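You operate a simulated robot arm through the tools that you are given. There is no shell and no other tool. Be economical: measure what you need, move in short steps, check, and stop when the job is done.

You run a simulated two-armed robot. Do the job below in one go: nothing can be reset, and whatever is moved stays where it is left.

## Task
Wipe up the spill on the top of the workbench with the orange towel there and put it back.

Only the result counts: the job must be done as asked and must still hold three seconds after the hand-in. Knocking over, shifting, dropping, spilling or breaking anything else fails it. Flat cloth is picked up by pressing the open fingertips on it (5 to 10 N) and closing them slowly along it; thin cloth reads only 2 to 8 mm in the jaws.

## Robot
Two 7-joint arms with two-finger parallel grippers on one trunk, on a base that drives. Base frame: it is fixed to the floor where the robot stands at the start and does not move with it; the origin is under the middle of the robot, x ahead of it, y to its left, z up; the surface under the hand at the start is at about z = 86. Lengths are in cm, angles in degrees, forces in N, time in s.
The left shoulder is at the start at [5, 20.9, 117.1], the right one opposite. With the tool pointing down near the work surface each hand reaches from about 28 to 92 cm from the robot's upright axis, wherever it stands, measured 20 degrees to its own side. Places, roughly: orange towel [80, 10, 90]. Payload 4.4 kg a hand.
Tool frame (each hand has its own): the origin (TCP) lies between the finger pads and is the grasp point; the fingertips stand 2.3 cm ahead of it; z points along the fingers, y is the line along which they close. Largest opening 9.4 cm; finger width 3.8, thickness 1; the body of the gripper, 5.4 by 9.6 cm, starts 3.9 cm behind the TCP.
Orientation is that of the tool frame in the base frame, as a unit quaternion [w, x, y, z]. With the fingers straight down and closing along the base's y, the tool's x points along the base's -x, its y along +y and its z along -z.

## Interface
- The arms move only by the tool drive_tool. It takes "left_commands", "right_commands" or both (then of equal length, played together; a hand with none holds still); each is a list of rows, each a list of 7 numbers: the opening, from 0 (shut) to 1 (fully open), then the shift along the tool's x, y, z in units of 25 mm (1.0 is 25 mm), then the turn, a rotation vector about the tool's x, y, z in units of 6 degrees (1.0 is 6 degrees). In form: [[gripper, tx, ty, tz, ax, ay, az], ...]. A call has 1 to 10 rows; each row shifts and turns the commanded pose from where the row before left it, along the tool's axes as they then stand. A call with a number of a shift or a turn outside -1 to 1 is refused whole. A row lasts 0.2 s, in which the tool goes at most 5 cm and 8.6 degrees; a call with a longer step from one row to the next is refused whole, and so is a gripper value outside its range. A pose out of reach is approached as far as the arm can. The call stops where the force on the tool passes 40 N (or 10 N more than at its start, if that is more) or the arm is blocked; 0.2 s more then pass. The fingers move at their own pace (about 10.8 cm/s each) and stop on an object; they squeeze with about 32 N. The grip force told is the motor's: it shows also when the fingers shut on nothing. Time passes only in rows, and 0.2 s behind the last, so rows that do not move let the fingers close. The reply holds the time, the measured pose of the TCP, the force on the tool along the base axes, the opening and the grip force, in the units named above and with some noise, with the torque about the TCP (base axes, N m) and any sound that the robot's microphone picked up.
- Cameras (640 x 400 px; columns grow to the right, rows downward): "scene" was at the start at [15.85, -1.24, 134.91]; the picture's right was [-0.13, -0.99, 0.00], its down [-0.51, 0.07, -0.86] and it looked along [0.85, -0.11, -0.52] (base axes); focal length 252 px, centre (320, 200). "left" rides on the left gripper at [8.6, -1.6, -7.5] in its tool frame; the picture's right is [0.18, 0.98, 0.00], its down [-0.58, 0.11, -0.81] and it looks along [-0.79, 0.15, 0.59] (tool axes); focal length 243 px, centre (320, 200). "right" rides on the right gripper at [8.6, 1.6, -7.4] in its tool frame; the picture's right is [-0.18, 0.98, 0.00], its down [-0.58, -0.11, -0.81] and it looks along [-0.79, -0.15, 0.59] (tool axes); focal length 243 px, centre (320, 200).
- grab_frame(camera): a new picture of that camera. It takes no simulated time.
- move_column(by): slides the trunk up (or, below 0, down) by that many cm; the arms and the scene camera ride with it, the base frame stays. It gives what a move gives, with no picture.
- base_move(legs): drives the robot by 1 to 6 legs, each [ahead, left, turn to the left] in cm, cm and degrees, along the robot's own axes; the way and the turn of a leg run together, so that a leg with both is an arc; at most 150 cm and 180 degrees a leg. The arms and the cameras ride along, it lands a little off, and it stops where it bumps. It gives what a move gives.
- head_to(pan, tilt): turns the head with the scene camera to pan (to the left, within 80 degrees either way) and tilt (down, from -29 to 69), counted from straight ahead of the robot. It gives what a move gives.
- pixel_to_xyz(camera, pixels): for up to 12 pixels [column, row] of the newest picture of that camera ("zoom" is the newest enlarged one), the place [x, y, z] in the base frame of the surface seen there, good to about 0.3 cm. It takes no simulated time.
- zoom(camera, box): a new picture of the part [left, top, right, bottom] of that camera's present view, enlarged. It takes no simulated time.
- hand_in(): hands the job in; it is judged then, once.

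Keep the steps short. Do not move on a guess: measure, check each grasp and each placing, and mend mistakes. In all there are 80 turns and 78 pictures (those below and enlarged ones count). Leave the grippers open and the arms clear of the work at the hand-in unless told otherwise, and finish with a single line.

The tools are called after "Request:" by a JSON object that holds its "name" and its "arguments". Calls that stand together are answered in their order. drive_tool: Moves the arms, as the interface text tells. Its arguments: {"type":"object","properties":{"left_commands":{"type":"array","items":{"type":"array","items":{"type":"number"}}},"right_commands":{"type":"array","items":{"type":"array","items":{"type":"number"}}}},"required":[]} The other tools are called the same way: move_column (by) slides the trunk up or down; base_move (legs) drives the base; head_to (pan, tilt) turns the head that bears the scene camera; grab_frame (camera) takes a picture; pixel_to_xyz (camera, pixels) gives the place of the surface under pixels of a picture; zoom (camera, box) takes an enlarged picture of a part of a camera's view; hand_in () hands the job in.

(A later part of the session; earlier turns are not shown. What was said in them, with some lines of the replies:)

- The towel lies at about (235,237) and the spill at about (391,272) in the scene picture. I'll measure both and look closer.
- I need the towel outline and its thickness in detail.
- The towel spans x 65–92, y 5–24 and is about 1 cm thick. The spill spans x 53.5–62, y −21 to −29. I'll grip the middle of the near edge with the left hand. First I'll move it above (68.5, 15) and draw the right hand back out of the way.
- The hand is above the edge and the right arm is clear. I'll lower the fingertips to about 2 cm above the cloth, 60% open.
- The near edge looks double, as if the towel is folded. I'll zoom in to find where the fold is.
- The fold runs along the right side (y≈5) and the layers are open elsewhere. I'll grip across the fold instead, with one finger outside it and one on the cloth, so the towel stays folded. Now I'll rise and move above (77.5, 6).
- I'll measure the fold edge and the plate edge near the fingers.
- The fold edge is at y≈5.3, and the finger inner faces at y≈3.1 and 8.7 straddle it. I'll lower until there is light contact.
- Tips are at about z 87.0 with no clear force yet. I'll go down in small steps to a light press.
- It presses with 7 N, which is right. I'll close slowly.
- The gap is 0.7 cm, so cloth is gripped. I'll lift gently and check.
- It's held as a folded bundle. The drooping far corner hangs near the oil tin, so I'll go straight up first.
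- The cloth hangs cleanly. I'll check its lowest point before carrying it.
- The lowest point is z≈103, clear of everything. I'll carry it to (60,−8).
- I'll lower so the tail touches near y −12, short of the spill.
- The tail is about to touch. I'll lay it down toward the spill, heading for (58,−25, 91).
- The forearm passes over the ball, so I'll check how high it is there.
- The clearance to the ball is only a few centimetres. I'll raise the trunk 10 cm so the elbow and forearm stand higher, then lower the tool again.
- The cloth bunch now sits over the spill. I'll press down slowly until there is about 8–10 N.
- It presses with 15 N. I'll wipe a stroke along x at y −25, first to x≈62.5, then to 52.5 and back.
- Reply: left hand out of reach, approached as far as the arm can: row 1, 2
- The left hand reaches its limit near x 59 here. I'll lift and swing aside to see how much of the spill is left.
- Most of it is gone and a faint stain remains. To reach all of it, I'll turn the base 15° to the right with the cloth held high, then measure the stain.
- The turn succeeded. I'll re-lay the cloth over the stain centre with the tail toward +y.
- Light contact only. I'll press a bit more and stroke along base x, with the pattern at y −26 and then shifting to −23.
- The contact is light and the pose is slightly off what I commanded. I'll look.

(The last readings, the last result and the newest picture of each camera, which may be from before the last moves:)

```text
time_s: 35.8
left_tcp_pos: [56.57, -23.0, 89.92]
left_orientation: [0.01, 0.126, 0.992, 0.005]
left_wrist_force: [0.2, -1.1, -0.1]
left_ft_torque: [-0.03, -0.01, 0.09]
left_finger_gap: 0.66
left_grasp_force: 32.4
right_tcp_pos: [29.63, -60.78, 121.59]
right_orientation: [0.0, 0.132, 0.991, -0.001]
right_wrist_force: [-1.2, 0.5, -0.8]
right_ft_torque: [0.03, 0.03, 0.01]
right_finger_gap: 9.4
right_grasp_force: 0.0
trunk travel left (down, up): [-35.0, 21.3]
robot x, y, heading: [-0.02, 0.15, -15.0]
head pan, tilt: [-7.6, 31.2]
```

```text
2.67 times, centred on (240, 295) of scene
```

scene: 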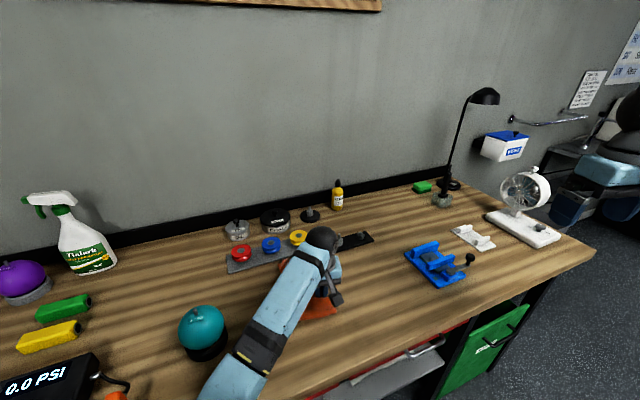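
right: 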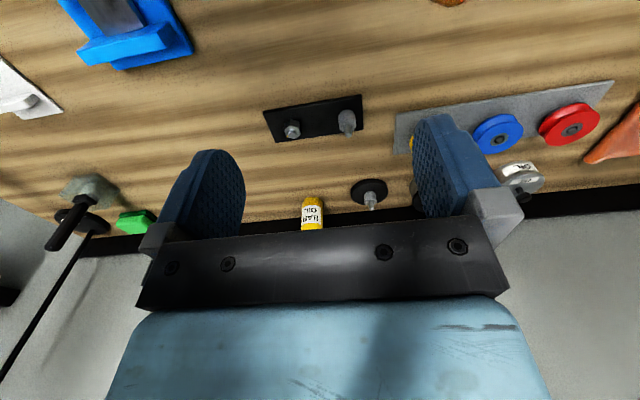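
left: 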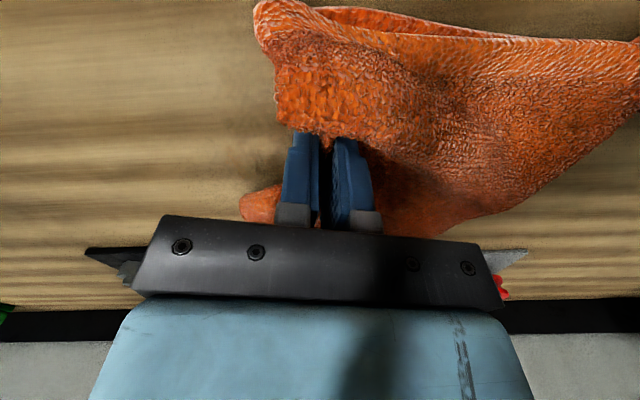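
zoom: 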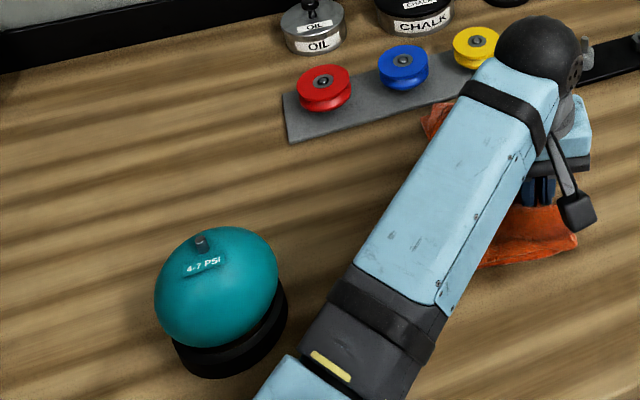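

The arm's posture has shifted, with the elbow closer in, but the ball is untouched. I'll lift straight up a bit, move the towel toward the robot and +y, and inspect.

Request:
{"name": "drive_tool", "arguments": {"left_commands": [[0, 0, 0, -1, 0, 0, 0], [0, 0, 0, -1, 0, 0, 0], [0, 0, 0, -1, 0, 0, 0], [0, 0, 0, -1, 0, 0, 0], [0, 0, 0, -1, 0, 0, 0], [0, 0, 0, -1, 0, 0, 0], [0, 0, 0, -1, 0, 0, 0], [0, 0.2, 1, -1, 0, 0, 0], [0, 0.2, 1, -1, 0, 0, 0], [0, 0.2, 1, -1, 0, 0, 0]]}}

Request:
{"name": "grab_frame", "arguments": {"camera": "scene"}}

Request:
{"name": "zoom", "arguments": {"camera": "scene", "box": [260, 220, 420, 320]}}

```text
time_s: 38.0
left_tcp_pos: [55.56, -15.95, 114.4]
left_orientation: [0.0, 0.131, 0.991, 0.0]
left_wrist_force: [0.4, 0.7, 0.3]
left_ft_torque: [0.01, 0.03, 0.12]
left_finger_gap: 0.64
left_grasp_force: 32.1
right_tcp_pos: [29.59, -60.67, 121.75]
right_orientation: [0.0, 0.131, 0.991, 0.0]
right_wrist_force: [0.1, 0.3, 0.0]
right_ft_torque: [0.0, 0.02, -0.02]
right_finger_gap: 9.4
right_grasp_force: 0.1
trunk travel left (down, up): [-35.0, 21.3]
robot x, y, heading: [-0.29, -0.22, -15.0]
head pan, tilt: [-7.6, 31.2]
```

```text
44 pictures are left
```

scene: 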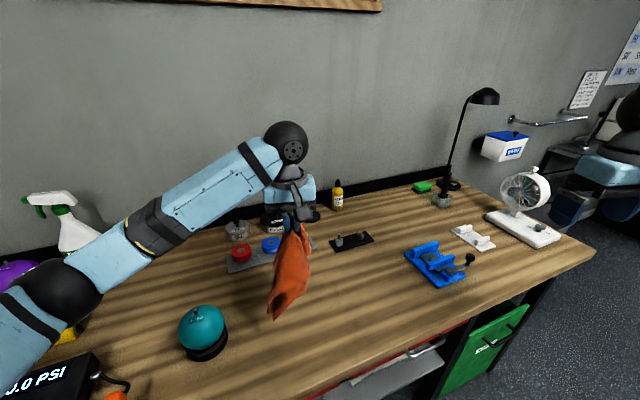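

```text
4.00 times, centred on (340, 270) of scene
```

zoom: 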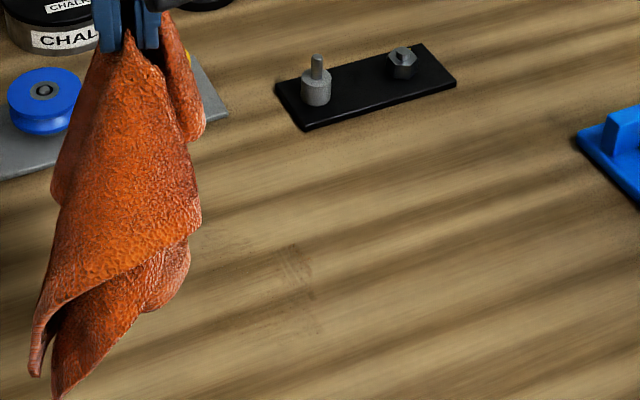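

It's almost gone. Faint traces remain at zoom (250–315, 240–335), so I'll measure them.

Request:
{"name": "pixel_to_xyz", "arguments": {"camera": "zoom", "pixels": [[285, 250], [310, 290], [310, 325], [250, 330], [295, 280], [200, 320], [230, 240]]}}

Request:
{"name": "zoom", "arguments": {"camera": "scene", "box": [300, 260, 364, 300]}}

```text
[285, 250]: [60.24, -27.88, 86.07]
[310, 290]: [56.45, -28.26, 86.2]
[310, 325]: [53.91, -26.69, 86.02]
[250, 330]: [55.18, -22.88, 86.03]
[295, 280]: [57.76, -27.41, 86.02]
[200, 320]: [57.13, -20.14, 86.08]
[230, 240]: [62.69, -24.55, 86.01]
```

```text
10.00 times, centred on (332, 280) of scene
```

zoom: 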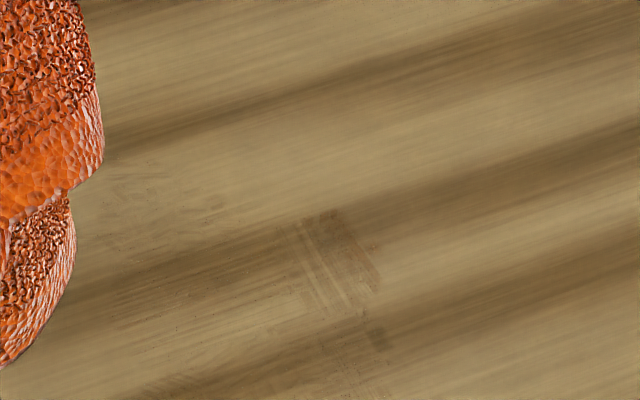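

The remaining traces are mostly at y −27 to −29, x 54–61. I'll lay the cloth again, ending at (58.5,−28.5), and press harder.

Request:
{"name": "drive_tool", "arguments": {"left_commands": [[0, -0.34, -0.05, 0.99, 0, 0, 0], [0, -0.34, -0.05, 0.99, 0, 0, 0], [0, -0.34, -0.05, 0.99, 0, 0, 0], [0, -0.2, -0.63, 0.89, 0, 0, 0], [0, -0.2, -0.63, 0.89, 0, 0, 0], [0, -0.2, -0.63, 0.89, 0, 0, 0], [0, -0.2, -0.63, 0.89, 0, 0, 0], [0, -0.2, -0.63, 0.89, 0, 0, 0], [0, -0.2, -0.63, 0.89, 0, 0, 0], [0, -0.2, -0.63, 0.89, 0, 0, 0]]}}

Request:
{"name": "drive_tool", "arguments": {"left_commands": [[0, 0, 0, 0.4, 0, 0, 0], [0, 0, 0, 0.25, 0, 0, 0], [0, 0, 0, 0.1, 0, 0, 0], [0, 0, 0, 0, 0, 0, 0]]}}

```text
time_s: 40.2
left_tcp_pos: [58.44, -28.72, 91.17]
left_orientation: [0.0, 0.133, 0.991, 0.001]
left_wrist_force: [-0.2, 0.0, -0.5]
left_ft_torque: [0.03, -0.02, 0.08]
left_finger_gap: 0.63
left_grasp_force: 32.2
right_tcp_pos: [29.65, -60.76, 121.54]
right_orientation: [0.0, 0.131, 0.991, 0.0]
right_wrist_force: [0.4, -0.5, 0.4]
right_ft_torque: [0.03, 0.01, 0.01]
right_finger_gap: 9.43
right_grasp_force: 0.1
trunk travel left (down, up): [-35.0, 21.3]
robot x, y, heading: [0.17, -0.17, -15.2]
head pan, tilt: [-7.6, 31.2]
```

```text
time_s: 41.2
left_tcp_pos: [58.42, -28.6, 89.55]
left_orientation: [-0.001, 0.131, 0.991, 0.0]
left_wrist_force: [1.0, -0.6, 4.8]
left_ft_torque: [-0.02, -0.08, 0.07]
left_finger_gap: 0.63
left_grasp_force: 32.0
right_tcp_pos: [29.57, -60.75, 121.63]
right_orientation: [-0.001, 0.132, 0.991, -0.001]
right_wrist_force: [-0.2, 0.4, -1.3]
right_ft_torque: [-0.01, 0.0, -0.03]
right_finger_gap: 9.42
right_grasp_force: 0.1
trunk travel left (down, up): [-35.0, 21.3]
robot x, y, heading: [0.21, -0.09, -15.0]
head pan, tilt: [-7.6, 31.2]
```

Contact is 5 N. I'll press 5 mm deeper and stroke along x at y −28.5.

Request:
{"name": "drive_tool", "arguments": {"left_commands": [[0, 0, 0, 0.2, 0, 0, 0], [0, -0.7, 0.19, 0, 0, 0, 0], [0, -0.7, 0.19, 0, 0, 0, 0], [0, 0.77, -0.21, 0, 0, 0, 0], [0, 0.77, -0.21, 0, 0, 0, 0], [0, 0.77, -0.21, 0, 0, 0, 0], [0, 0.77, -0.21, 0, 0, 0, 0], [0, 0.77, -0.21, 0, 0, 0, 0], [0, 0, 0, 0, 0, 0, 0]]}}

```text
time_s: 43.2
left_tcp_pos: [52.83, -28.2, 89.1]
left_orientation: [0.005, 0.127, 0.992, 0.004]
left_wrist_force: [1.5, 1.1, 5.4]
left_ft_torque: [0.03, -0.09, 0.0]
left_finger_gap: 0.66
left_grasp_force: 31.5
right_tcp_pos: [29.6, -60.74, 121.64]
right_orientation: [0.0, 0.131, 0.991, 0.0]
right_wrist_force: [-0.1, 0.8, 0.0]
right_ft_torque: [-0.02, -0.03, -0.01]
right_finger_gap: 9.39
right_grasp_force: 0.0
trunk travel left (down, up): [-35.0, 21.3]
robot x, y, heading: [0.17, 0.07, -15.0]
head pan, tilt: [-7.6, 31.2]
```

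I'll continue: shift to y −26.5, stroke to x 62 and partly back.

Request:
{"name": "drive_tool", "arguments": {"left_commands": [[0, 0.2, 0.7, 0.06, 0, 0, 0], [0, -0.77, 0.21, 0, 0, 0, 0], [0, -0.77, 0.21, 0, 0, 0, 0], [0, -0.77, 0.21, 0, 0, 0, 0], [0, -0.77, 0.21, 0, 0, 0, 0], [0, -0.6, 0.16, 0, 0, 0, 0], [0, 0.2, 0.75, 0, 0, 0, 0], [0, 0.77, -0.21, 0, 0, 0, 0], [0, 0.77, -0.21, 0, 0, 0, 0], [0, 0.77, -0.21, 0, 0, 0, 0]]}}

Request:
{"name": "drive_tool", "arguments": {"left_commands": [[0, 0.77, -0.21, 0, 0, 0, 0], [0, 0.2, 0.7, 0, 0, 0, 0], [0, -0.77, 0.21, 0, 0, 0, 0], [0, -0.77, 0.21, 0, 0, 0, 0], [0, -0.77, 0.21, 0, 0, 0, 0], [0, -0.77, 0.21, 0, 0, 0, 0], [0, 0.77, -0.21, 0, 0, 0, 0], [0, 0.77, -0.21, 0, 0, 0, 0]]}}

Request:
{"name": "grab_frame", "arguments": {"camera": "scene"}}

```text
time_s: 45.6
left_tcp_pos: [58.48, -23.26, 89.77]
left_orientation: [0.018, 0.119, 0.993, 0.011]
left_wrist_force: [0.0, -0.7, -0.2]
left_ft_torque: [-0.06, 0.0, 0.0]
left_finger_gap: 0.63
left_grasp_force: 32.0
right_tcp_pos: [29.69, -60.7, 121.61]
right_orientation: [0.0, 0.132, 0.991, 0.0]
right_wrist_force: [-0.3, -0.3, -0.2]
right_ft_torque: [0.02, 0.0, 0.0]
right_finger_gap: 9.4
right_grasp_force: 0.0
trunk travel left (down, up): [-35.0, 21.3]
robot x, y, heading: [0.08, -0.05, -14.9]
head pan, tilt: [-7.6, 31.2]
stopped in row 10 (left hand): the arm was blocked; the commanded pose is now the measured one
```

```text
time_s: 47.4
left_tcp_pos: [61.69, -20.61, 90.84]
left_orientation: [0.028, 0.113, 0.993, 0.014]
left_wrist_force: [-0.2, -0.4, 0.2]
left_ft_torque: [-0.06, -0.03, -0.02]
left_finger_gap: 0.63
left_grasp_force: 32.6
right_tcp_pos: [29.55, -60.76, 121.61]
right_orientation: [0.0, 0.131, 0.991, 0.001]
right_wrist_force: [0.1, 0.7, 0.5]
right_ft_torque: [0.02, 0.0, 0.01]
right_finger_gap: 9.38
right_grasp_force: 0.0
trunk travel left (down, up): [-35.0, 21.3]
robot x, y, heading: [0.1, 0.06, -15.3]
head pan, tilt: [-7.6, 31.2]
```

```text
41 pictures are left
```

scene: 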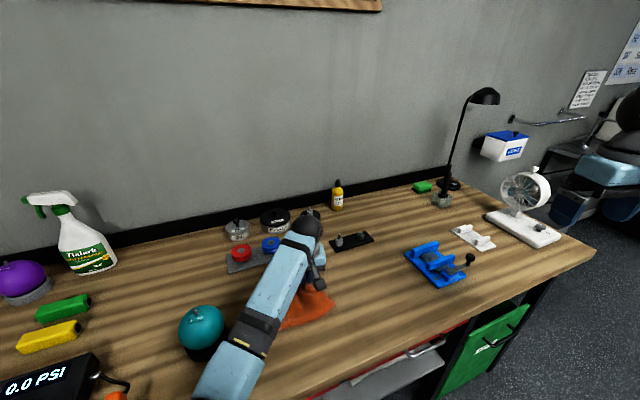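

The arm was blocked, so something is limiting it. I'll check the forearm against the ball and the table.

Request:
{"name": "zoom", "arguments": {"camera": "scene", "box": [140, 280, 332, 400]}}

Request:
{"name": "pixel_to_xyz", "arguments": {"camera": "scene", "pixels": [[202, 310], [200, 325], [215, 385], [235, 380], [232, 345], [255, 350], [275, 290], [212, 390], [190, 352]]}}

```text
3.33 times, centred on (236, 340) of scene
```

zoom: 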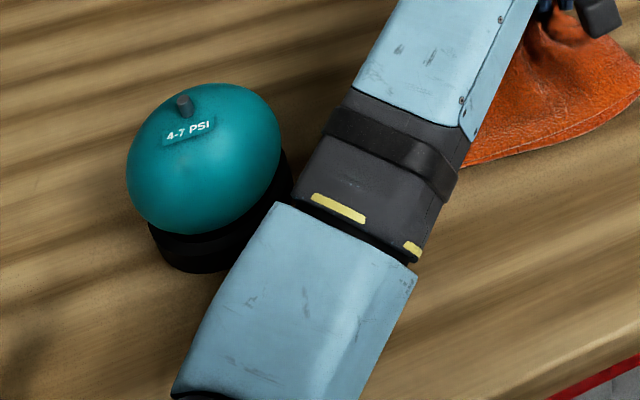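

```text
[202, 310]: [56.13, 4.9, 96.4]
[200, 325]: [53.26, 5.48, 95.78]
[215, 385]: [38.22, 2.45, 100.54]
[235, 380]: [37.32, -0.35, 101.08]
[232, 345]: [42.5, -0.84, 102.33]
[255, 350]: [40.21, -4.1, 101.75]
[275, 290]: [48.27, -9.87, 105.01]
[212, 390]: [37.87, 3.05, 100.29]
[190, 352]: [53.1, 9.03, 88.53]
```

The ball hasn't moved, but the elbow has sunk near bench level, which explains the block. I'll lift straight up so the elbow rises, then inspect.

Request:
{"name": "drive_tool", "arguments": {"left_commands": [[0, 0, 0, -1, 0, 0, 0], [0, 0, 0, -1, 0, 0, 0], [0, 0, 0, -1, 0, 0, 0], [0, 0, 0, -1, 0, 0, 0], [0, 0, 0, -1, 0, 0, 0], [0, 0, 0, -1, 0, 0, 0], [0, 0, 0, -1, 0, 0, 0], [0, 0.2, 0.6, -1, 0, 0, 0], [0, 0.2, 0.6, -1, 0, 0, 0], [0, 0.2, 0.6, -1, 0, 0, 0]]}}

Request:
{"name": "grab_frame", "arguments": {"camera": "scene"}}

Request:
{"name": "zoom", "arguments": {"camera": "scene", "box": [280, 250, 376, 310]}}

```text
time_s: 49.6
left_tcp_pos: [60.49, -18.67, 112.94]
left_orientation: [0.017, 0.12, 0.993, 0.008]
left_wrist_force: [0.2, 0.4, -0.2]
left_ft_torque: [0.02, -0.04, 0.04]
left_finger_gap: 0.63
left_grasp_force: 32.2
left hand out of reach, approached as far as the arm can: row 4, 5
right_tcp_pos: [29.54, -60.67, 121.55]
right_orientation: [0.0, 0.131, 0.991, 0.0]
right_wrist_force: [-0.5, 0.4, -0.1]
right_ft_torque: [-0.02, -0.03, 0.0]
right_finger_gap: 9.4
right_grasp_force: 0.1
trunk travel left (down, up): [-35.0, 21.3]
robot x, y, heading: [-0.18, -0.21, -15.3]
head pan, tilt: [-7.6, 31.2]
```

```text
39 pictures are left
```

scene: 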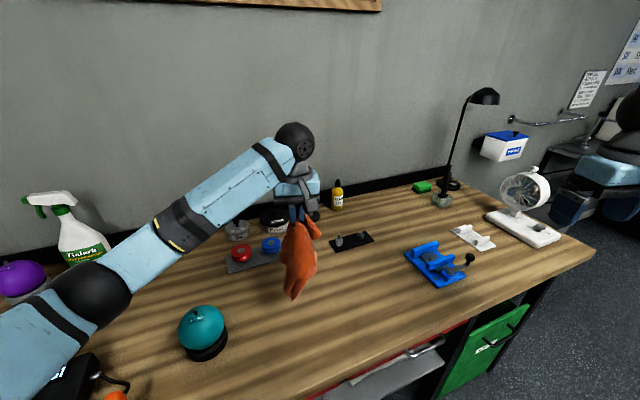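

```text
6.67 times, centred on (328, 280) of scene
```

zoom: 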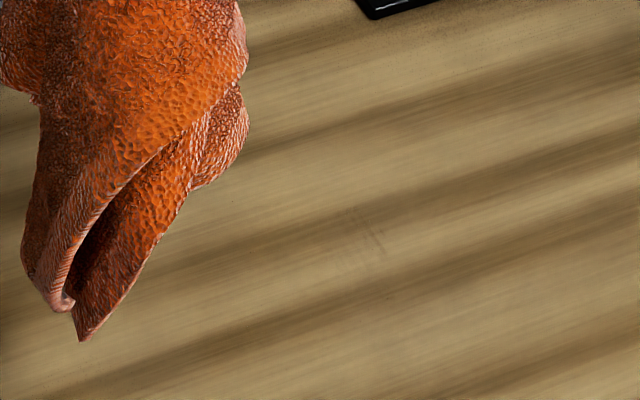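

Only a trace remains, at zoom (350–385, 210–255). I'll measure it and find which pixels the rest of the spill area covers.

Request:
{"name": "pixel_to_xyz", "arguments": {"camera": "zoom", "pixels": [[365, 230], [385, 250], [350, 215], [260, 200], [150, 300], [340, 350]]}}

Request:
{"name": "zoom", "arguments": {"camera": "scene", "box": [318, 265, 366, 295]}}

```text
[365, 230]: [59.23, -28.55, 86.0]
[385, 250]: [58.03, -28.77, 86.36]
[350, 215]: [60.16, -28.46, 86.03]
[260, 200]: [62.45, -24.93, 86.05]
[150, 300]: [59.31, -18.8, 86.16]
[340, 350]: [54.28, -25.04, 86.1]
```

```text
13.33 times, centred on (342, 280) of scene
```

zoom: 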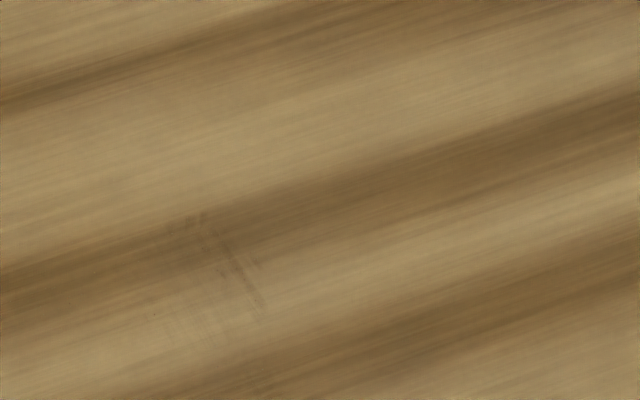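

A last trace remains at x 57–60, y −28.5. I'll lay the cloth once more, ending just past it at (59,−30).

Request:
{"name": "drive_tool", "arguments": {"left_commands": [[0, 0.15, 0, 1, 0, 0, 0], [0, 0.15, 0, 1, 0, 0, 0], [0, -0.14, -0.64, 0.93, 0, 0, 0], [0, -0.14, -0.64, 0.93, 0, 0, 0], [0, -0.14, -0.64, 0.93, 0, 0, 0], [0, -0.14, -0.64, 0.93, 0, 0, 0], [0, -0.14, -0.64, 0.93, 0, 0, 0], [0, -0.14, -0.64, 0.93, 0, 0, 0], [0, -0.14, -0.64, 0.93, 0, 0, 0]]}}

Request:
{"name": "drive_tool", "arguments": {"left_commands": [[0, 0, 0, 0.3, 0, 0, 0], [0, 0, 0, 0.2, 0, 0, 0], [0, 0, 0, 0, 0, 0, 0]]}}

```text
time_s: 51.6
left_tcp_pos: [60.2, -29.82, 91.42]
left_orientation: [0.018, 0.12, 0.993, 0.009]
left_wrist_force: [-1.4, 0.3, 0.2]
left_ft_torque: [-0.02, 0.0, 0.03]
left_finger_gap: 0.62
left_grasp_force: 31.7
right_tcp_pos: [29.63, -60.74, 121.53]
right_orientation: [0.0, 0.131, 0.991, 0.001]
right_wrist_force: [0.1, 0.1, 0.2]
right_ft_torque: [0.02, 0.0, 0.0]
right_finger_gap: 9.4
right_grasp_force: 0.0
trunk travel left (down, up): [-35.0, 21.3]
robot x, y, heading: [0.22, 0.2, -14.9]
head pan, tilt: [-7.6, 31.2]
```

```text
time_s: 52.4
left_tcp_pos: [60.31, -29.83, 90.35]
left_orientation: [0.018, 0.12, 0.993, 0.009]
left_wrist_force: [0.0, -0.2, 2.9]
left_ft_torque: [-0.03, -0.04, 0.04]
left_finger_gap: 0.62
left_grasp_force: 32.2
right_tcp_pos: [29.66, -60.64, 121.6]
right_orientation: [0.0, 0.132, 0.991, 0.0]
right_wrist_force: [-0.4, 0.1, 0.1]
right_ft_torque: [0.0, 0.01, 0.01]
right_finger_gap: 9.39
right_grasp_force: 0.1
trunk travel left (down, up): [-35.0, 21.3]
robot x, y, heading: [0.0, 0.46, -15.3]
head pan, tilt: [-7.6, 31.2]
```

Light contact. I'll press in and make short strokes around (58.5,−28.5).

Request:
{"name": "drive_tool", "arguments": {"left_commands": [[0, 0, 0, 0.3, 0, 0, 0], [0, 0.15, 0.6, 0.05, 0, 0, 0], [0, 0.77, -0.21, 0, 0, 0, 0], [0, 0.77, -0.21, 0, 0, 0, 0], [0, 0.15, 0.5, 0, 0, 0, 0], [0, -0.77, 0.21, 0, 0, 0, 0], [0, -0.77, 0.21, 0, 0, 0, 0], [0, -0.15, -0.6, 0, 0, 0, 0], [0, 0.77, -0.21, 0, 0, 0, 0], [0, 0.77, -0.21, 0, 0, 0, 0]]}}

Request:
{"name": "drive_tool", "arguments": {"left_commands": [[0, 0, 0, -1, 0, 0, 0], [0, 0, 0, -1, 0, 0, 0], [0, 0, 0, -1, 0, 0, 0], [0, 0, 0, -1, 0, 0, 0], [0, 0, 0, -1, 0, 0, 0], [0, 0, 0, -1, 0, 0, 0], [0, 0.1, 1, -1, 0, 0, 0], [0, 0.1, 1, -1, 0, 0, 0], [0, 0.1, 1, -1, 0, 0, 0], [0, 0.1, 1, -1, 0, 0, 0]]}}

Request:
{"name": "drive_tool", "arguments": {"left_commands": [[0, 0, 1, -0.6, 0, 0, 0], [0, 0, 1, -0.6, 0, 0, 0], [0, 0, 1, -0.6, 0, 0, 0], [0, 0, 0, 0, 0, 0, 0]]}}

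Request:
{"name": "grab_frame", "arguments": {"camera": "scene"}}

Request:
{"name": "zoom", "arguments": {"camera": "scene", "box": [290, 250, 386, 310]}}

```text
time_s: 54.6
left_tcp_pos: [58.27, -27.42, 90.19]
left_orientation: [0.03, 0.11, 0.993, 0.014]
left_wrist_force: [0.6, -0.4, 1.4]
left_ft_torque: [-0.02, -0.04, 0.04]
left_finger_gap: 0.65
left_grasp_force: 31.8
right_tcp_pos: [29.68, -60.74, 121.63]
right_orientation: [0.0, 0.131, 0.991, 0.001]
right_wrist_force: [0.1, -0.4, 0.6]
right_ft_torque: [-0.02, 0.02, 0.0]
right_finger_gap: 9.42
right_grasp_force: 0.1
trunk travel left (down, up): [-35.0, 21.3]
robot x, y, heading: [0.22, 0.22, -15.1]
head pan, tilt: [-7.6, 31.2]
```

```text
time_s: 56.8
left_tcp_pos: [56.74, -18.74, 114.32]
left_orientation: [0.017, 0.119, 0.993, 0.01]
left_wrist_force: [0.0, 0.3, -0.8]
left_ft_torque: [-0.01, -0.04, 0.04]
left_finger_gap: 0.66
left_grasp_force: 31.8
right_tcp_pos: [29.65, -60.58, 121.73]
right_orientation: [0.0, 0.132, 0.991, -0.001]
right_wrist_force: [0.1, -0.2, 0.4]
right_ft_torque: [0.0, -0.01, 0.01]
right_finger_gap: 9.4
right_grasp_force: 0.1
trunk travel left (down, up): [-35.0, 21.3]
robot x, y, heading: [0.07, 0.12, -15.2]
head pan, tilt: [-7.6, 31.2]
```

```text
time_s: 57.8
left_tcp_pos: [58.31, -11.71, 118.86]
left_orientation: [0.016, 0.12, 0.993, 0.008]
left_wrist_force: [-0.1, -0.4, -0.7]
left_ft_torque: [0.01, 0.03, 0.09]
left_finger_gap: 0.66
left_grasp_force: 32.6
right_tcp_pos: [29.64, -60.81, 121.44]
right_orientation: [0.0, 0.131, 0.991, 0.0]
right_wrist_force: [-0.9, 0.0, -0.2]
right_ft_torque: [0.02, -0.03, -0.04]
right_finger_gap: 9.4
right_grasp_force: 0.0
trunk travel left (down, up): [-35.0, 21.3]
robot x, y, heading: [0.06, -0.28, -15.1]
head pan, tilt: [-7.6, 31.2]
```

```text
36 pictures are left
```

scene: 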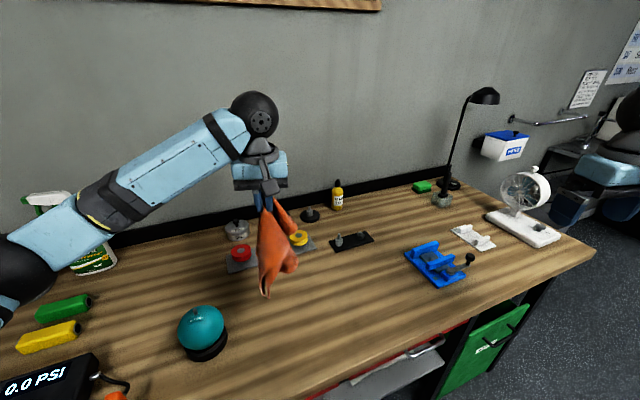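

```text
6.67 times, centred on (338, 280) of scene
```

zoom: 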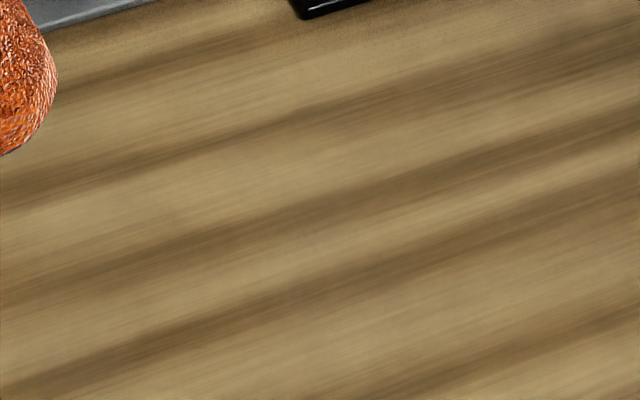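

The area looks clean. I'll raise the towel well above the ball, turn the base back 15° to the left, and check.

Request:
{"name": "drive_tool", "arguments": {"left_commands": [[0, 0, 0, -0.8, 0, 0, 0], [0, 0, 0, -0.8, 0, 0, 0], [0, 0, 0, -0.8, 0, 0, 0], [0, 0, 0, -0.8, 0, 0, 0], [0, 0, 0, -0.8, 0, 0, 0], [0, 0, 0, 0, 0, 0, 0]]}}

Request:
{"name": "base_move", "arguments": {"legs": [[0, 0, 15]]}}

Request:
{"name": "grab_frame", "arguments": {"camera": "scene"}}

```text
time_s: 59.2
left_tcp_pos: [58.01, -11.85, 128.8]
left_orientation: [0.017, 0.12, 0.993, 0.008]
left_wrist_force: [0.4, 1.0, -1.2]
left_ft_torque: [0.01, 0.0, 0.05]
left_finger_gap: 0.69
left_grasp_force: 32.3
right_tcp_pos: [29.66, -60.73, 121.65]
right_orientation: [0.0, 0.132, 0.991, -0.001]
right_wrist_force: [-0.8, -0.2, -0.3]
right_ft_torque: [0.01, -0.01, 0.0]
right_finger_gap: 9.39
right_grasp_force: 0.0
trunk travel left (down, up): [-35.0, 21.3]
robot x, y, heading: [-0.09, -0.6, -14.9]
head pan, tilt: [-7.6, 31.2]
```

```text
time_s: 60.5
left_tcp_pos: [59.15, 3.52, 128.87]
left_orientation: [0.016, -0.011, 1.0, 0.011]
left_wrist_force: [-0.3, 0.2, 0.1]
left_ft_torque: [-0.02, 0.0, -0.1]
left_finger_gap: 0.64
left_grasp_force: 31.8
right_tcp_pos: [44.29, -51.23, 121.61]
right_orientation: [0.0, 0.002, 1.0, 0.0]
right_wrist_force: [0.2, -0.1, 0.3]
right_ft_torque: [-0.04, -0.02, -0.01]
right_finger_gap: 9.39
right_grasp_force: 0.1
trunk travel left (down, up): [-35.0, 21.3]
robot x, y, heading: [0.14, 0.06, -0.1]
head pan, tilt: [-7.6, 31.2]
```

```text
34 pictures are left
```

scene: 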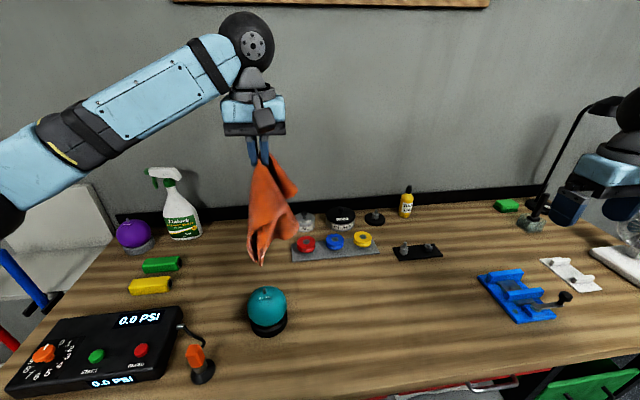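

The ball and other things are in place. I'll carry the towel to above (77.5, 19), keeping the height.

Request:
{"name": "drive_tool", "arguments": {"left_commands": [[0, -0.5, 0.3, 0, 0, 0, 0], [0, -0.8, 0.6, 0, 0, 0, 0], [0, -0.8, 0.7, 0, 0, 0, 0], [0, -0.8, 0.7, 0, 0, 0, 0], [0, -0.8, 0.7, 0, 0, 0, 0], [0, -0.8, 0.7, 0, 0, 0, 0], [0, -0.8, 0.7, 0, 0, 0, 0], [0, -0.8, 0.7, 0, 0, 0, 0], [0, -0.8, 0.7, 0, 0, 0, 0], [0, -0.5, 0.4, 0, 0, 0, 0]]}}

Request:
{"name": "move_column", "arguments": {"by": -10}}

Request:
{"name": "grab_frame", "arguments": {"camera": "scene"}}

Request:
{"name": "grab_frame", "arguments": {"camera": "left"}}

```text
time_s: 62.7
left_tcp_pos: [77.43, 19.4, 129.75]
left_orientation: [0.015, -0.009, 1.0, 0.01]
left_wrist_force: [0.6, -0.5, -0.8]
left_ft_torque: [0.0, 0.03, -0.12]
left_finger_gap: 0.63
left_grasp_force: 31.4
right_tcp_pos: [44.26, -51.01, 121.6]
right_orientation: [0.0, 0.002, 1.0, 0.0]
right_wrist_force: [0.2, 0.1, 0.7]
right_ft_torque: [-0.02, -0.01, 0.0]
right_finger_gap: 9.4
right_grasp_force: 0.2
trunk travel left (down, up): [-35.0, 21.3]
robot x, y, heading: [0.22, 0.07, -0.5]
head pan, tilt: [-7.6, 31.2]
```

```text
time_s: 64.0
left_tcp_pos: [77.34, 19.38, 119.74]
left_orientation: [0.016, -0.011, 1.0, 0.011]
left_wrist_force: [0.0, -0.1, -0.8]
left_ft_torque: [-0.03, 0.02, -0.14]
left_finger_gap: 0.65
left_grasp_force: 32.4
right_tcp_pos: [44.29, -51.06, 111.58]
right_orientation: [0.001, 0.002, 1.0, -0.001]
right_wrist_force: [0.1, -1.0, 0.0]
right_ft_torque: [-0.02, -0.02, -0.01]
right_finger_gap: 9.41
right_grasp_force: 0.2
trunk travel left (down, up): [-25.0, 31.3]
robot x, y, heading: [0.08, 0.17, -0.4]
head pan, tilt: [-7.6, 31.2]
```

```text
33 pictures are left
```

scene: 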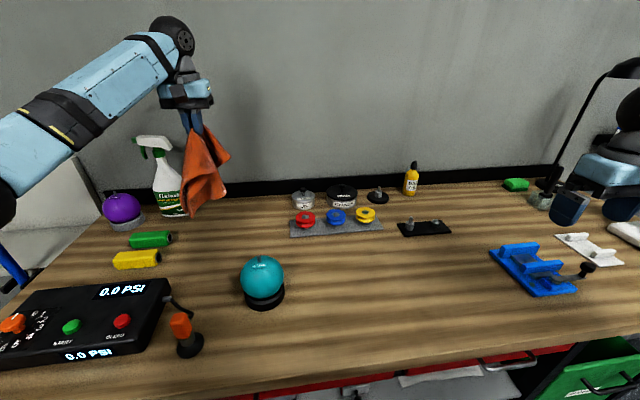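

```text
32 pictures are left
```

left: 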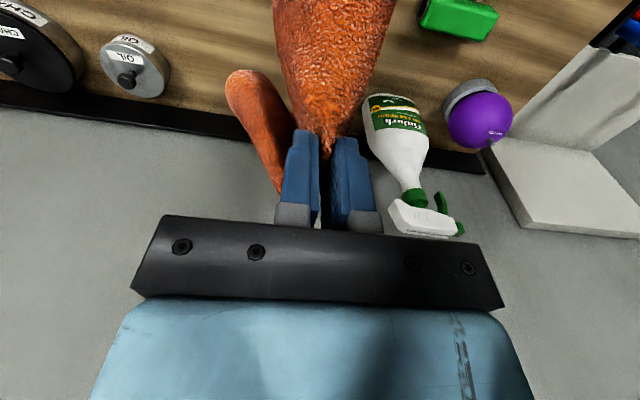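

The cloth is clear of the bottle. I'll lower so the tail touches near y 22.

Request:
{"name": "drive_tool", "arguments": {"left_commands": [[0, 0, 0.2, 0.8, 0, 0, 0], [0, 0, 0.2, 1, 0, 0, 0], [0, 0, 0.2, 1, 0, 0, 0], [0, 0, 0.2, 1, 0, 0, 0], [0, 0, 0.2, 0.8, 0, 0, 0], [0, 0, 0, 0.3, 0, 0, 0]]}}

Request:
{"name": "grab_frame", "arguments": {"camera": "scene"}}

```text
time_s: 65.4
left_tcp_pos: [77.64, 22.32, 107.6]
left_orientation: [0.017, -0.011, 1.0, 0.011]
left_wrist_force: [0.2, -0.2, -0.6]
left_ft_torque: [-0.02, 0.02, -0.1]
left_finger_gap: 0.66
left_grasp_force: 32.5
right_tcp_pos: [44.15, -51.07, 111.55]
right_orientation: [0.0, 0.001, 1.0, 0.0]
right_wrist_force: [1.2, 0.2, 0.8]
right_ft_torque: [0.05, 0.05, 0.0]
right_finger_gap: 9.42
right_grasp_force: 0.0
trunk travel left (down, up): [-25.0, 31.3]
robot x, y, heading: [-0.02, -0.35, -0.0]
head pan, tilt: [-7.6, 31.2]
```

```text
31 pictures are left
```

scene: 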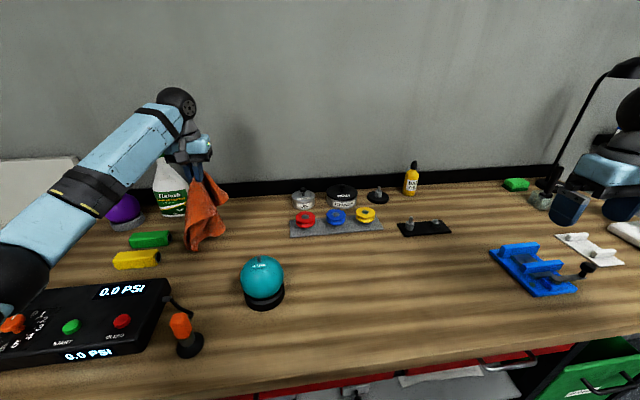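

I'll check the elbow height over the PSI box before lowering further.

Request:
{"name": "pixel_to_xyz", "arguments": {"camera": "scene", "pixels": [[20, 280], [40, 260], [10, 310], [60, 310], [15, 322], [170, 290], [200, 240]]}}

```text
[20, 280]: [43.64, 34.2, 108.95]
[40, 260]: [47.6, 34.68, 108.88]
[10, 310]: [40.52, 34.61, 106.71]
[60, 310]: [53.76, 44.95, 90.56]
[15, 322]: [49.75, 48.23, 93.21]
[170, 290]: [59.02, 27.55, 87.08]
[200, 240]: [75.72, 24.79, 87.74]
```

The elbow is several centimetres above the box. I'll lay the towel down toward y≈6, moving sideways early.

Request:
{"name": "drive_tool", "arguments": {"left_commands": [[0, 0, -0.9, 0.5, 0, 0, 0], [0, 0, -0.9, 0.5, 0, 0, 0], [0, 0, -0.8, 0.7, 0, 0, 0], [0, 0, -0.8, 0.8, 0, 0, 0], [0, 0, -0.8, 0.9, 0, 0, 0], [0, 0, -0.8, 0.9, 0, 0, 0], [0, 0, -0.7, 1, 0, 0, 0], [0, 0, -0.7, 1, 0, 0, 0]]}}

Request:
{"name": "grab_frame", "arguments": {"camera": "scene"}}

Request:
{"name": "grab_frame", "arguments": {"camera": "left"}}

```text
time_s: 67.2
left_tcp_pos: [78.5, 6.47, 91.55]
left_orientation: [0.015, -0.011, 1.0, 0.011]
left_wrist_force: [0.1, -0.3, 0.4]
left_ft_torque: [0.0, 0.0, -0.1]
left_finger_gap: 0.65
left_grasp_force: 31.9
right_tcp_pos: [44.26, -51.12, 111.58]
right_orientation: [0.0, 0.002, 1.0, 0.0]
right_wrist_force: [0.2, -0.7, 0.1]
right_ft_torque: [-0.01, 0.0, 0.03]
right_finger_gap: 9.39
right_grasp_force: 0.0
trunk travel left (down, up): [-25.0, 31.3]
robot x, y, heading: [0.18, -0.05, -0.1]
head pan, tilt: [-7.6, 31.2]
```

```text
30 pictures are left
```

scene: 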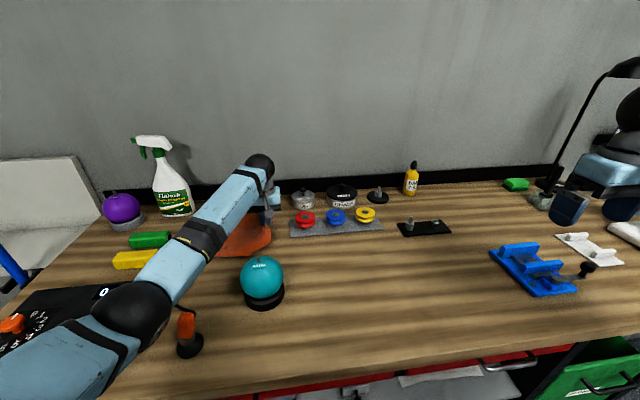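

```text
29 pictures are left
```

left: 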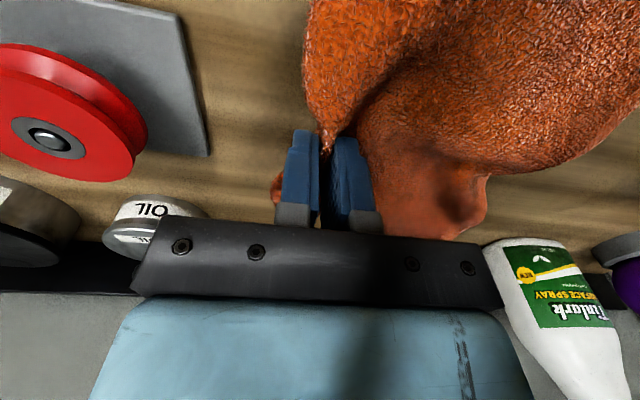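

The towel lies back in place and nearly flat. I'll lower to light contact, open to 40% and rise.

Request:
{"name": "drive_tool", "arguments": {"left_commands": [[0, 0, 0, 0.5, 0, 0, 0], [0, 0, 0, 0.25, 0, 0, 0], [0, 0, 0, 0, 0, 0, 0], [0.1, 0, 0, 0, 0, 0, 0], [0.2, 0, 0, 0, 0, 0, 0], [0.3, 0, 0, 0, 0, 0, 0], [0.4, 0, 0, 0, 0, 0, 0], [0.4, 0, 0, 0, 0, 0, 0]]}}

Request:
{"name": "drive_tool", "arguments": {"left_commands": [[0.4, 0, 0, -0.4, 0, 0, 0], [0.4, 0, 0, -0.6, 0, 0, 0], [0.4, 0, 0, -0.8, 0, 0, 0], [0.5, 0, 0, -1, 0, 0, 0], [0.6, 0, 0, -1, 0, 0, 0]]}}

Request:
{"name": "grab_frame", "arguments": {"camera": "left"}}

Request:
{"name": "grab_frame", "arguments": {"camera": "scene"}}

```text
time_s: 69.0
left_tcp_pos: [78.53, 6.67, 89.8]
left_orientation: [0.016, -0.009, 1.0, 0.011]
left_wrist_force: [-0.6, -0.3, -0.1]
left_ft_torque: [0.03, -0.05, -0.05]
left_finger_gap: 3.73
left_grasp_force: 0.0
right_tcp_pos: [44.27, -51.06, 111.72]
right_orientation: [0.0, 0.003, 1.0, 0.0]
right_wrist_force: [-1.0, 1.1, 0.2]
right_ft_torque: [-0.01, 0.01, 0.0]
right_finger_gap: 9.41
right_grasp_force: 0.1
trunk travel left (down, up): [-25.0, 31.3]
robot x, y, heading: [-0.11, -0.24, -0.0]
head pan, tilt: [-7.6, 31.2]
```

```text
time_s: 70.2
left_tcp_pos: [78.16, 6.36, 99.24]
left_orientation: [0.017, -0.01, 1.0, 0.011]
left_wrist_force: [-0.8, 0.1, 0.1]
left_ft_torque: [-0.01, 0.0, 0.0]
left_finger_gap: 5.62
left_grasp_force: 0.0
right_tcp_pos: [44.2, -51.18, 111.56]
right_orientation: [0.0, 0.002, 1.0, 0.001]
right_wrist_force: [0.5, -0.7, -1.0]
right_ft_torque: [-0.02, 0.02, 0.0]
right_finger_gap: 9.41
right_grasp_force: 0.0
trunk travel left (down, up): [-25.0, 31.3]
robot x, y, heading: [-0.24, 0.21, -0.3]
head pan, tilt: [-7.6, 31.2]
```

```text
28 pictures are left
```

left: 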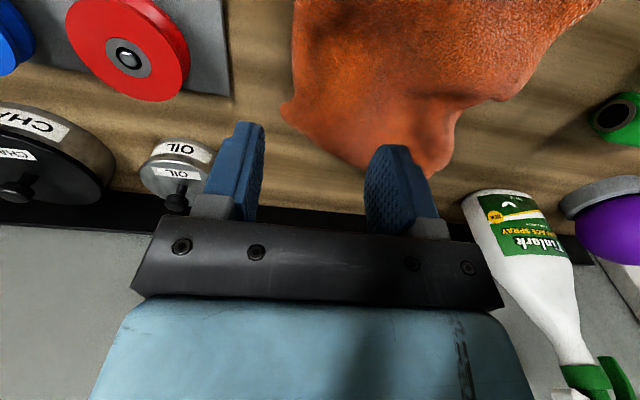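

```text
27 pictures are left
```

scene: 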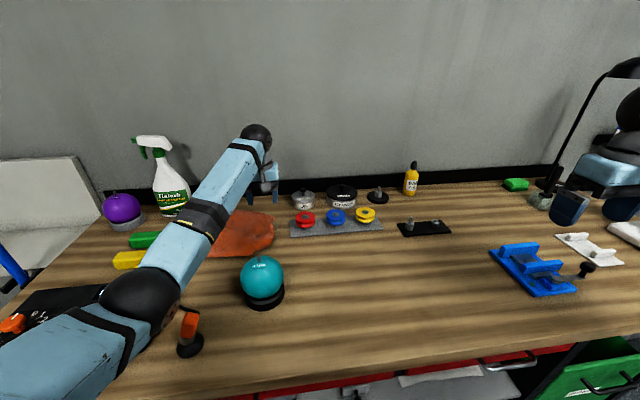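

It's released. I'll go straight up and draw back so the towel can be seen whole.

Request:
{"name": "drive_tool", "arguments": {"left_commands": [[1, 0, 0, -1, 0, 0, 0], [1, 0, 0, -1, 0, 0, 0], [1, 0, 0, -1, 0, 0, 0], [1, 0, 0, -1, 0, 0, 0], [1, 0, 0, -1, 0, 0, 0], [1, 0, 0, -1, 0, 0, 0], [1, 0, 0, -1, 0, 0, 0], [1, 0, 0, -1, 0, 0, 0], [1, 0.3, 0.9, -0.2, 0, 0, 0], [1, 0.3, 0.9, 0, 0, 0, 0]]}}

Request:
{"name": "drive_tool", "arguments": {"left_commands": [[1, 0.9, 0.5, 0, 0, 0, 0], [1, 0.9, 0.5, 0, 0, 0, 0], [1, 0.9, 0.5, 0, 0, 0, 0], [1, 0.9, 0.5, 0, 0, 0, 0], [1, 0.9, 0.5, 0, 0, 0, 0], [1, 0.9, 0.5, 0, 0, 0, 0], [1, 0.9, 0, 0, 0, 0, 0], [1, 0.9, 0, 0, 0, 0, 0]]}}

Request:
{"name": "grab_frame", "arguments": {"camera": "scene"}}

Request:
{"name": "zoom", "arguments": {"camera": "scene", "box": [160, 180, 352, 300]}}

Request:
{"name": "zoom", "arguments": {"camera": "scene", "box": [340, 240, 436, 300]}}

```text
time_s: 72.4
left_tcp_pos: [75.76, 10.43, 119.68]
left_orientation: [0.017, -0.009, 1.0, 0.011]
left_wrist_force: [-0.1, -0.8, -0.9]
left_ft_torque: [0.0, 0.05, 0.03]
left_finger_gap: 9.37
left_grasp_force: 0.0
right_tcp_pos: [44.27, -51.04, 111.65]
right_orientation: [0.001, 0.002, 1.0, 0.0]
right_wrist_force: [-0.5, -0.9, 0.7]
right_ft_torque: [0.0, -0.01, 0.01]
right_finger_gap: 9.4
right_grasp_force: 0.0
trunk travel left (down, up): [-25.0, 31.3]
robot x, y, heading: [-0.06, 0.17, -0.4]
head pan, tilt: [-7.6, 31.2]
```

```text
time_s: 74.2
left_tcp_pos: [57.87, 17.63, 119.26]
left_orientation: [0.016, -0.011, 1.0, 0.011]
left_wrist_force: [0.0, -0.3, 0.7]
left_ft_torque: [0.01, -0.03, 0.01]
left_finger_gap: 9.4
left_grasp_force: 0.0
right_tcp_pos: [44.2, -51.0, 111.65]
right_orientation: [0.0, 0.002, 1.0, 0.001]
right_wrist_force: [0.5, 0.5, -0.2]
right_ft_torque: [0.01, 0.02, 0.05]
right_finger_gap: 9.39
right_grasp_force: 0.0
trunk travel left (down, up): [-25.0, 31.3]
robot x, y, heading: [-0.39, 0.37, -0.1]
head pan, tilt: [-7.6, 31.2]
```

```text
26 pictures are left
```

scene: 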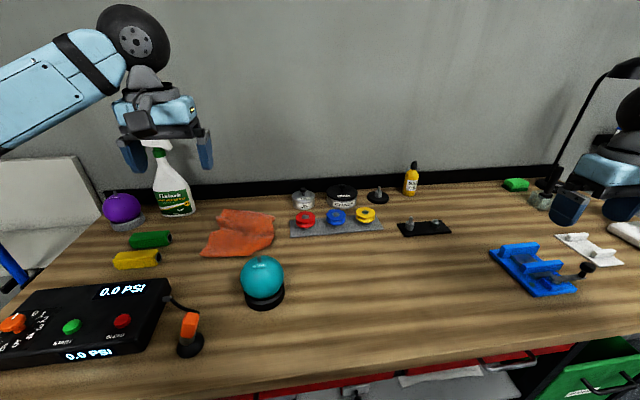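

```text
3.33 times, centred on (256, 240) of scene
```

zoom: 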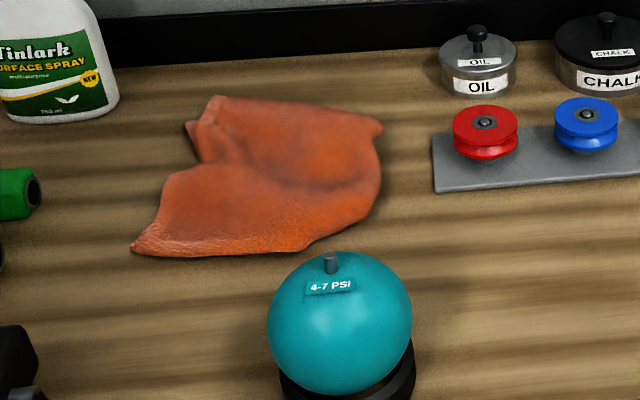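

```text
6.67 times, centred on (388, 270) of scene
```

zoom: 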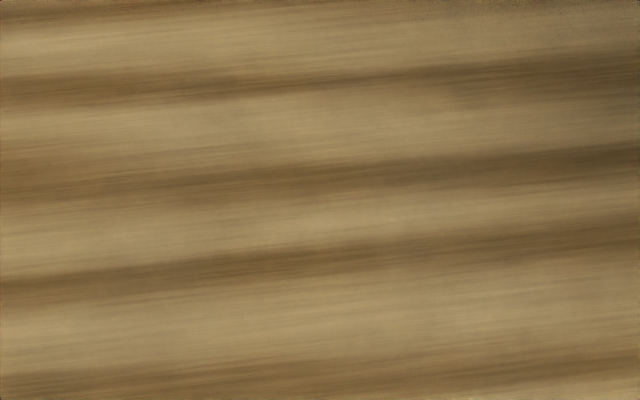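

The bench is clean and the towel is back. I'll verify its outline against the original (x 65–92, y 5–24).

Request:
{"name": "pixel_to_xyz", "arguments": {"camera": "scene", "pixels": [[220, 210], [274, 217], [273, 238], [252, 254], [201, 254], [240, 232], [218, 228], [216, 216], [262, 259], [304, 214]]}}

```text
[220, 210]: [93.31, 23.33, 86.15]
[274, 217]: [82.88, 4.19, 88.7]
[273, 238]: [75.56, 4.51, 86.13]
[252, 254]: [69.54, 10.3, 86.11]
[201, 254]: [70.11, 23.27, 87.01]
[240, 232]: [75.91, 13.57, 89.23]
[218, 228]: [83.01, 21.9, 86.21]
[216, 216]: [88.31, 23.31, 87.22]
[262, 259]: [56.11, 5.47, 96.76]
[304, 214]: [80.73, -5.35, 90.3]
```

The towel spans x 69–92, y 4–23, within about 2 cm of its original centre. Nothing else has moved, the grippers are open and the arms are clear. I'll hand in.

Request:
{"name": "hand_in", "arguments": {}}

```text
The job is handed in.
```

The spill is wiped up and the orange towel is back in its place, still folded but a little rumpled, with nothing else on the bench moved.
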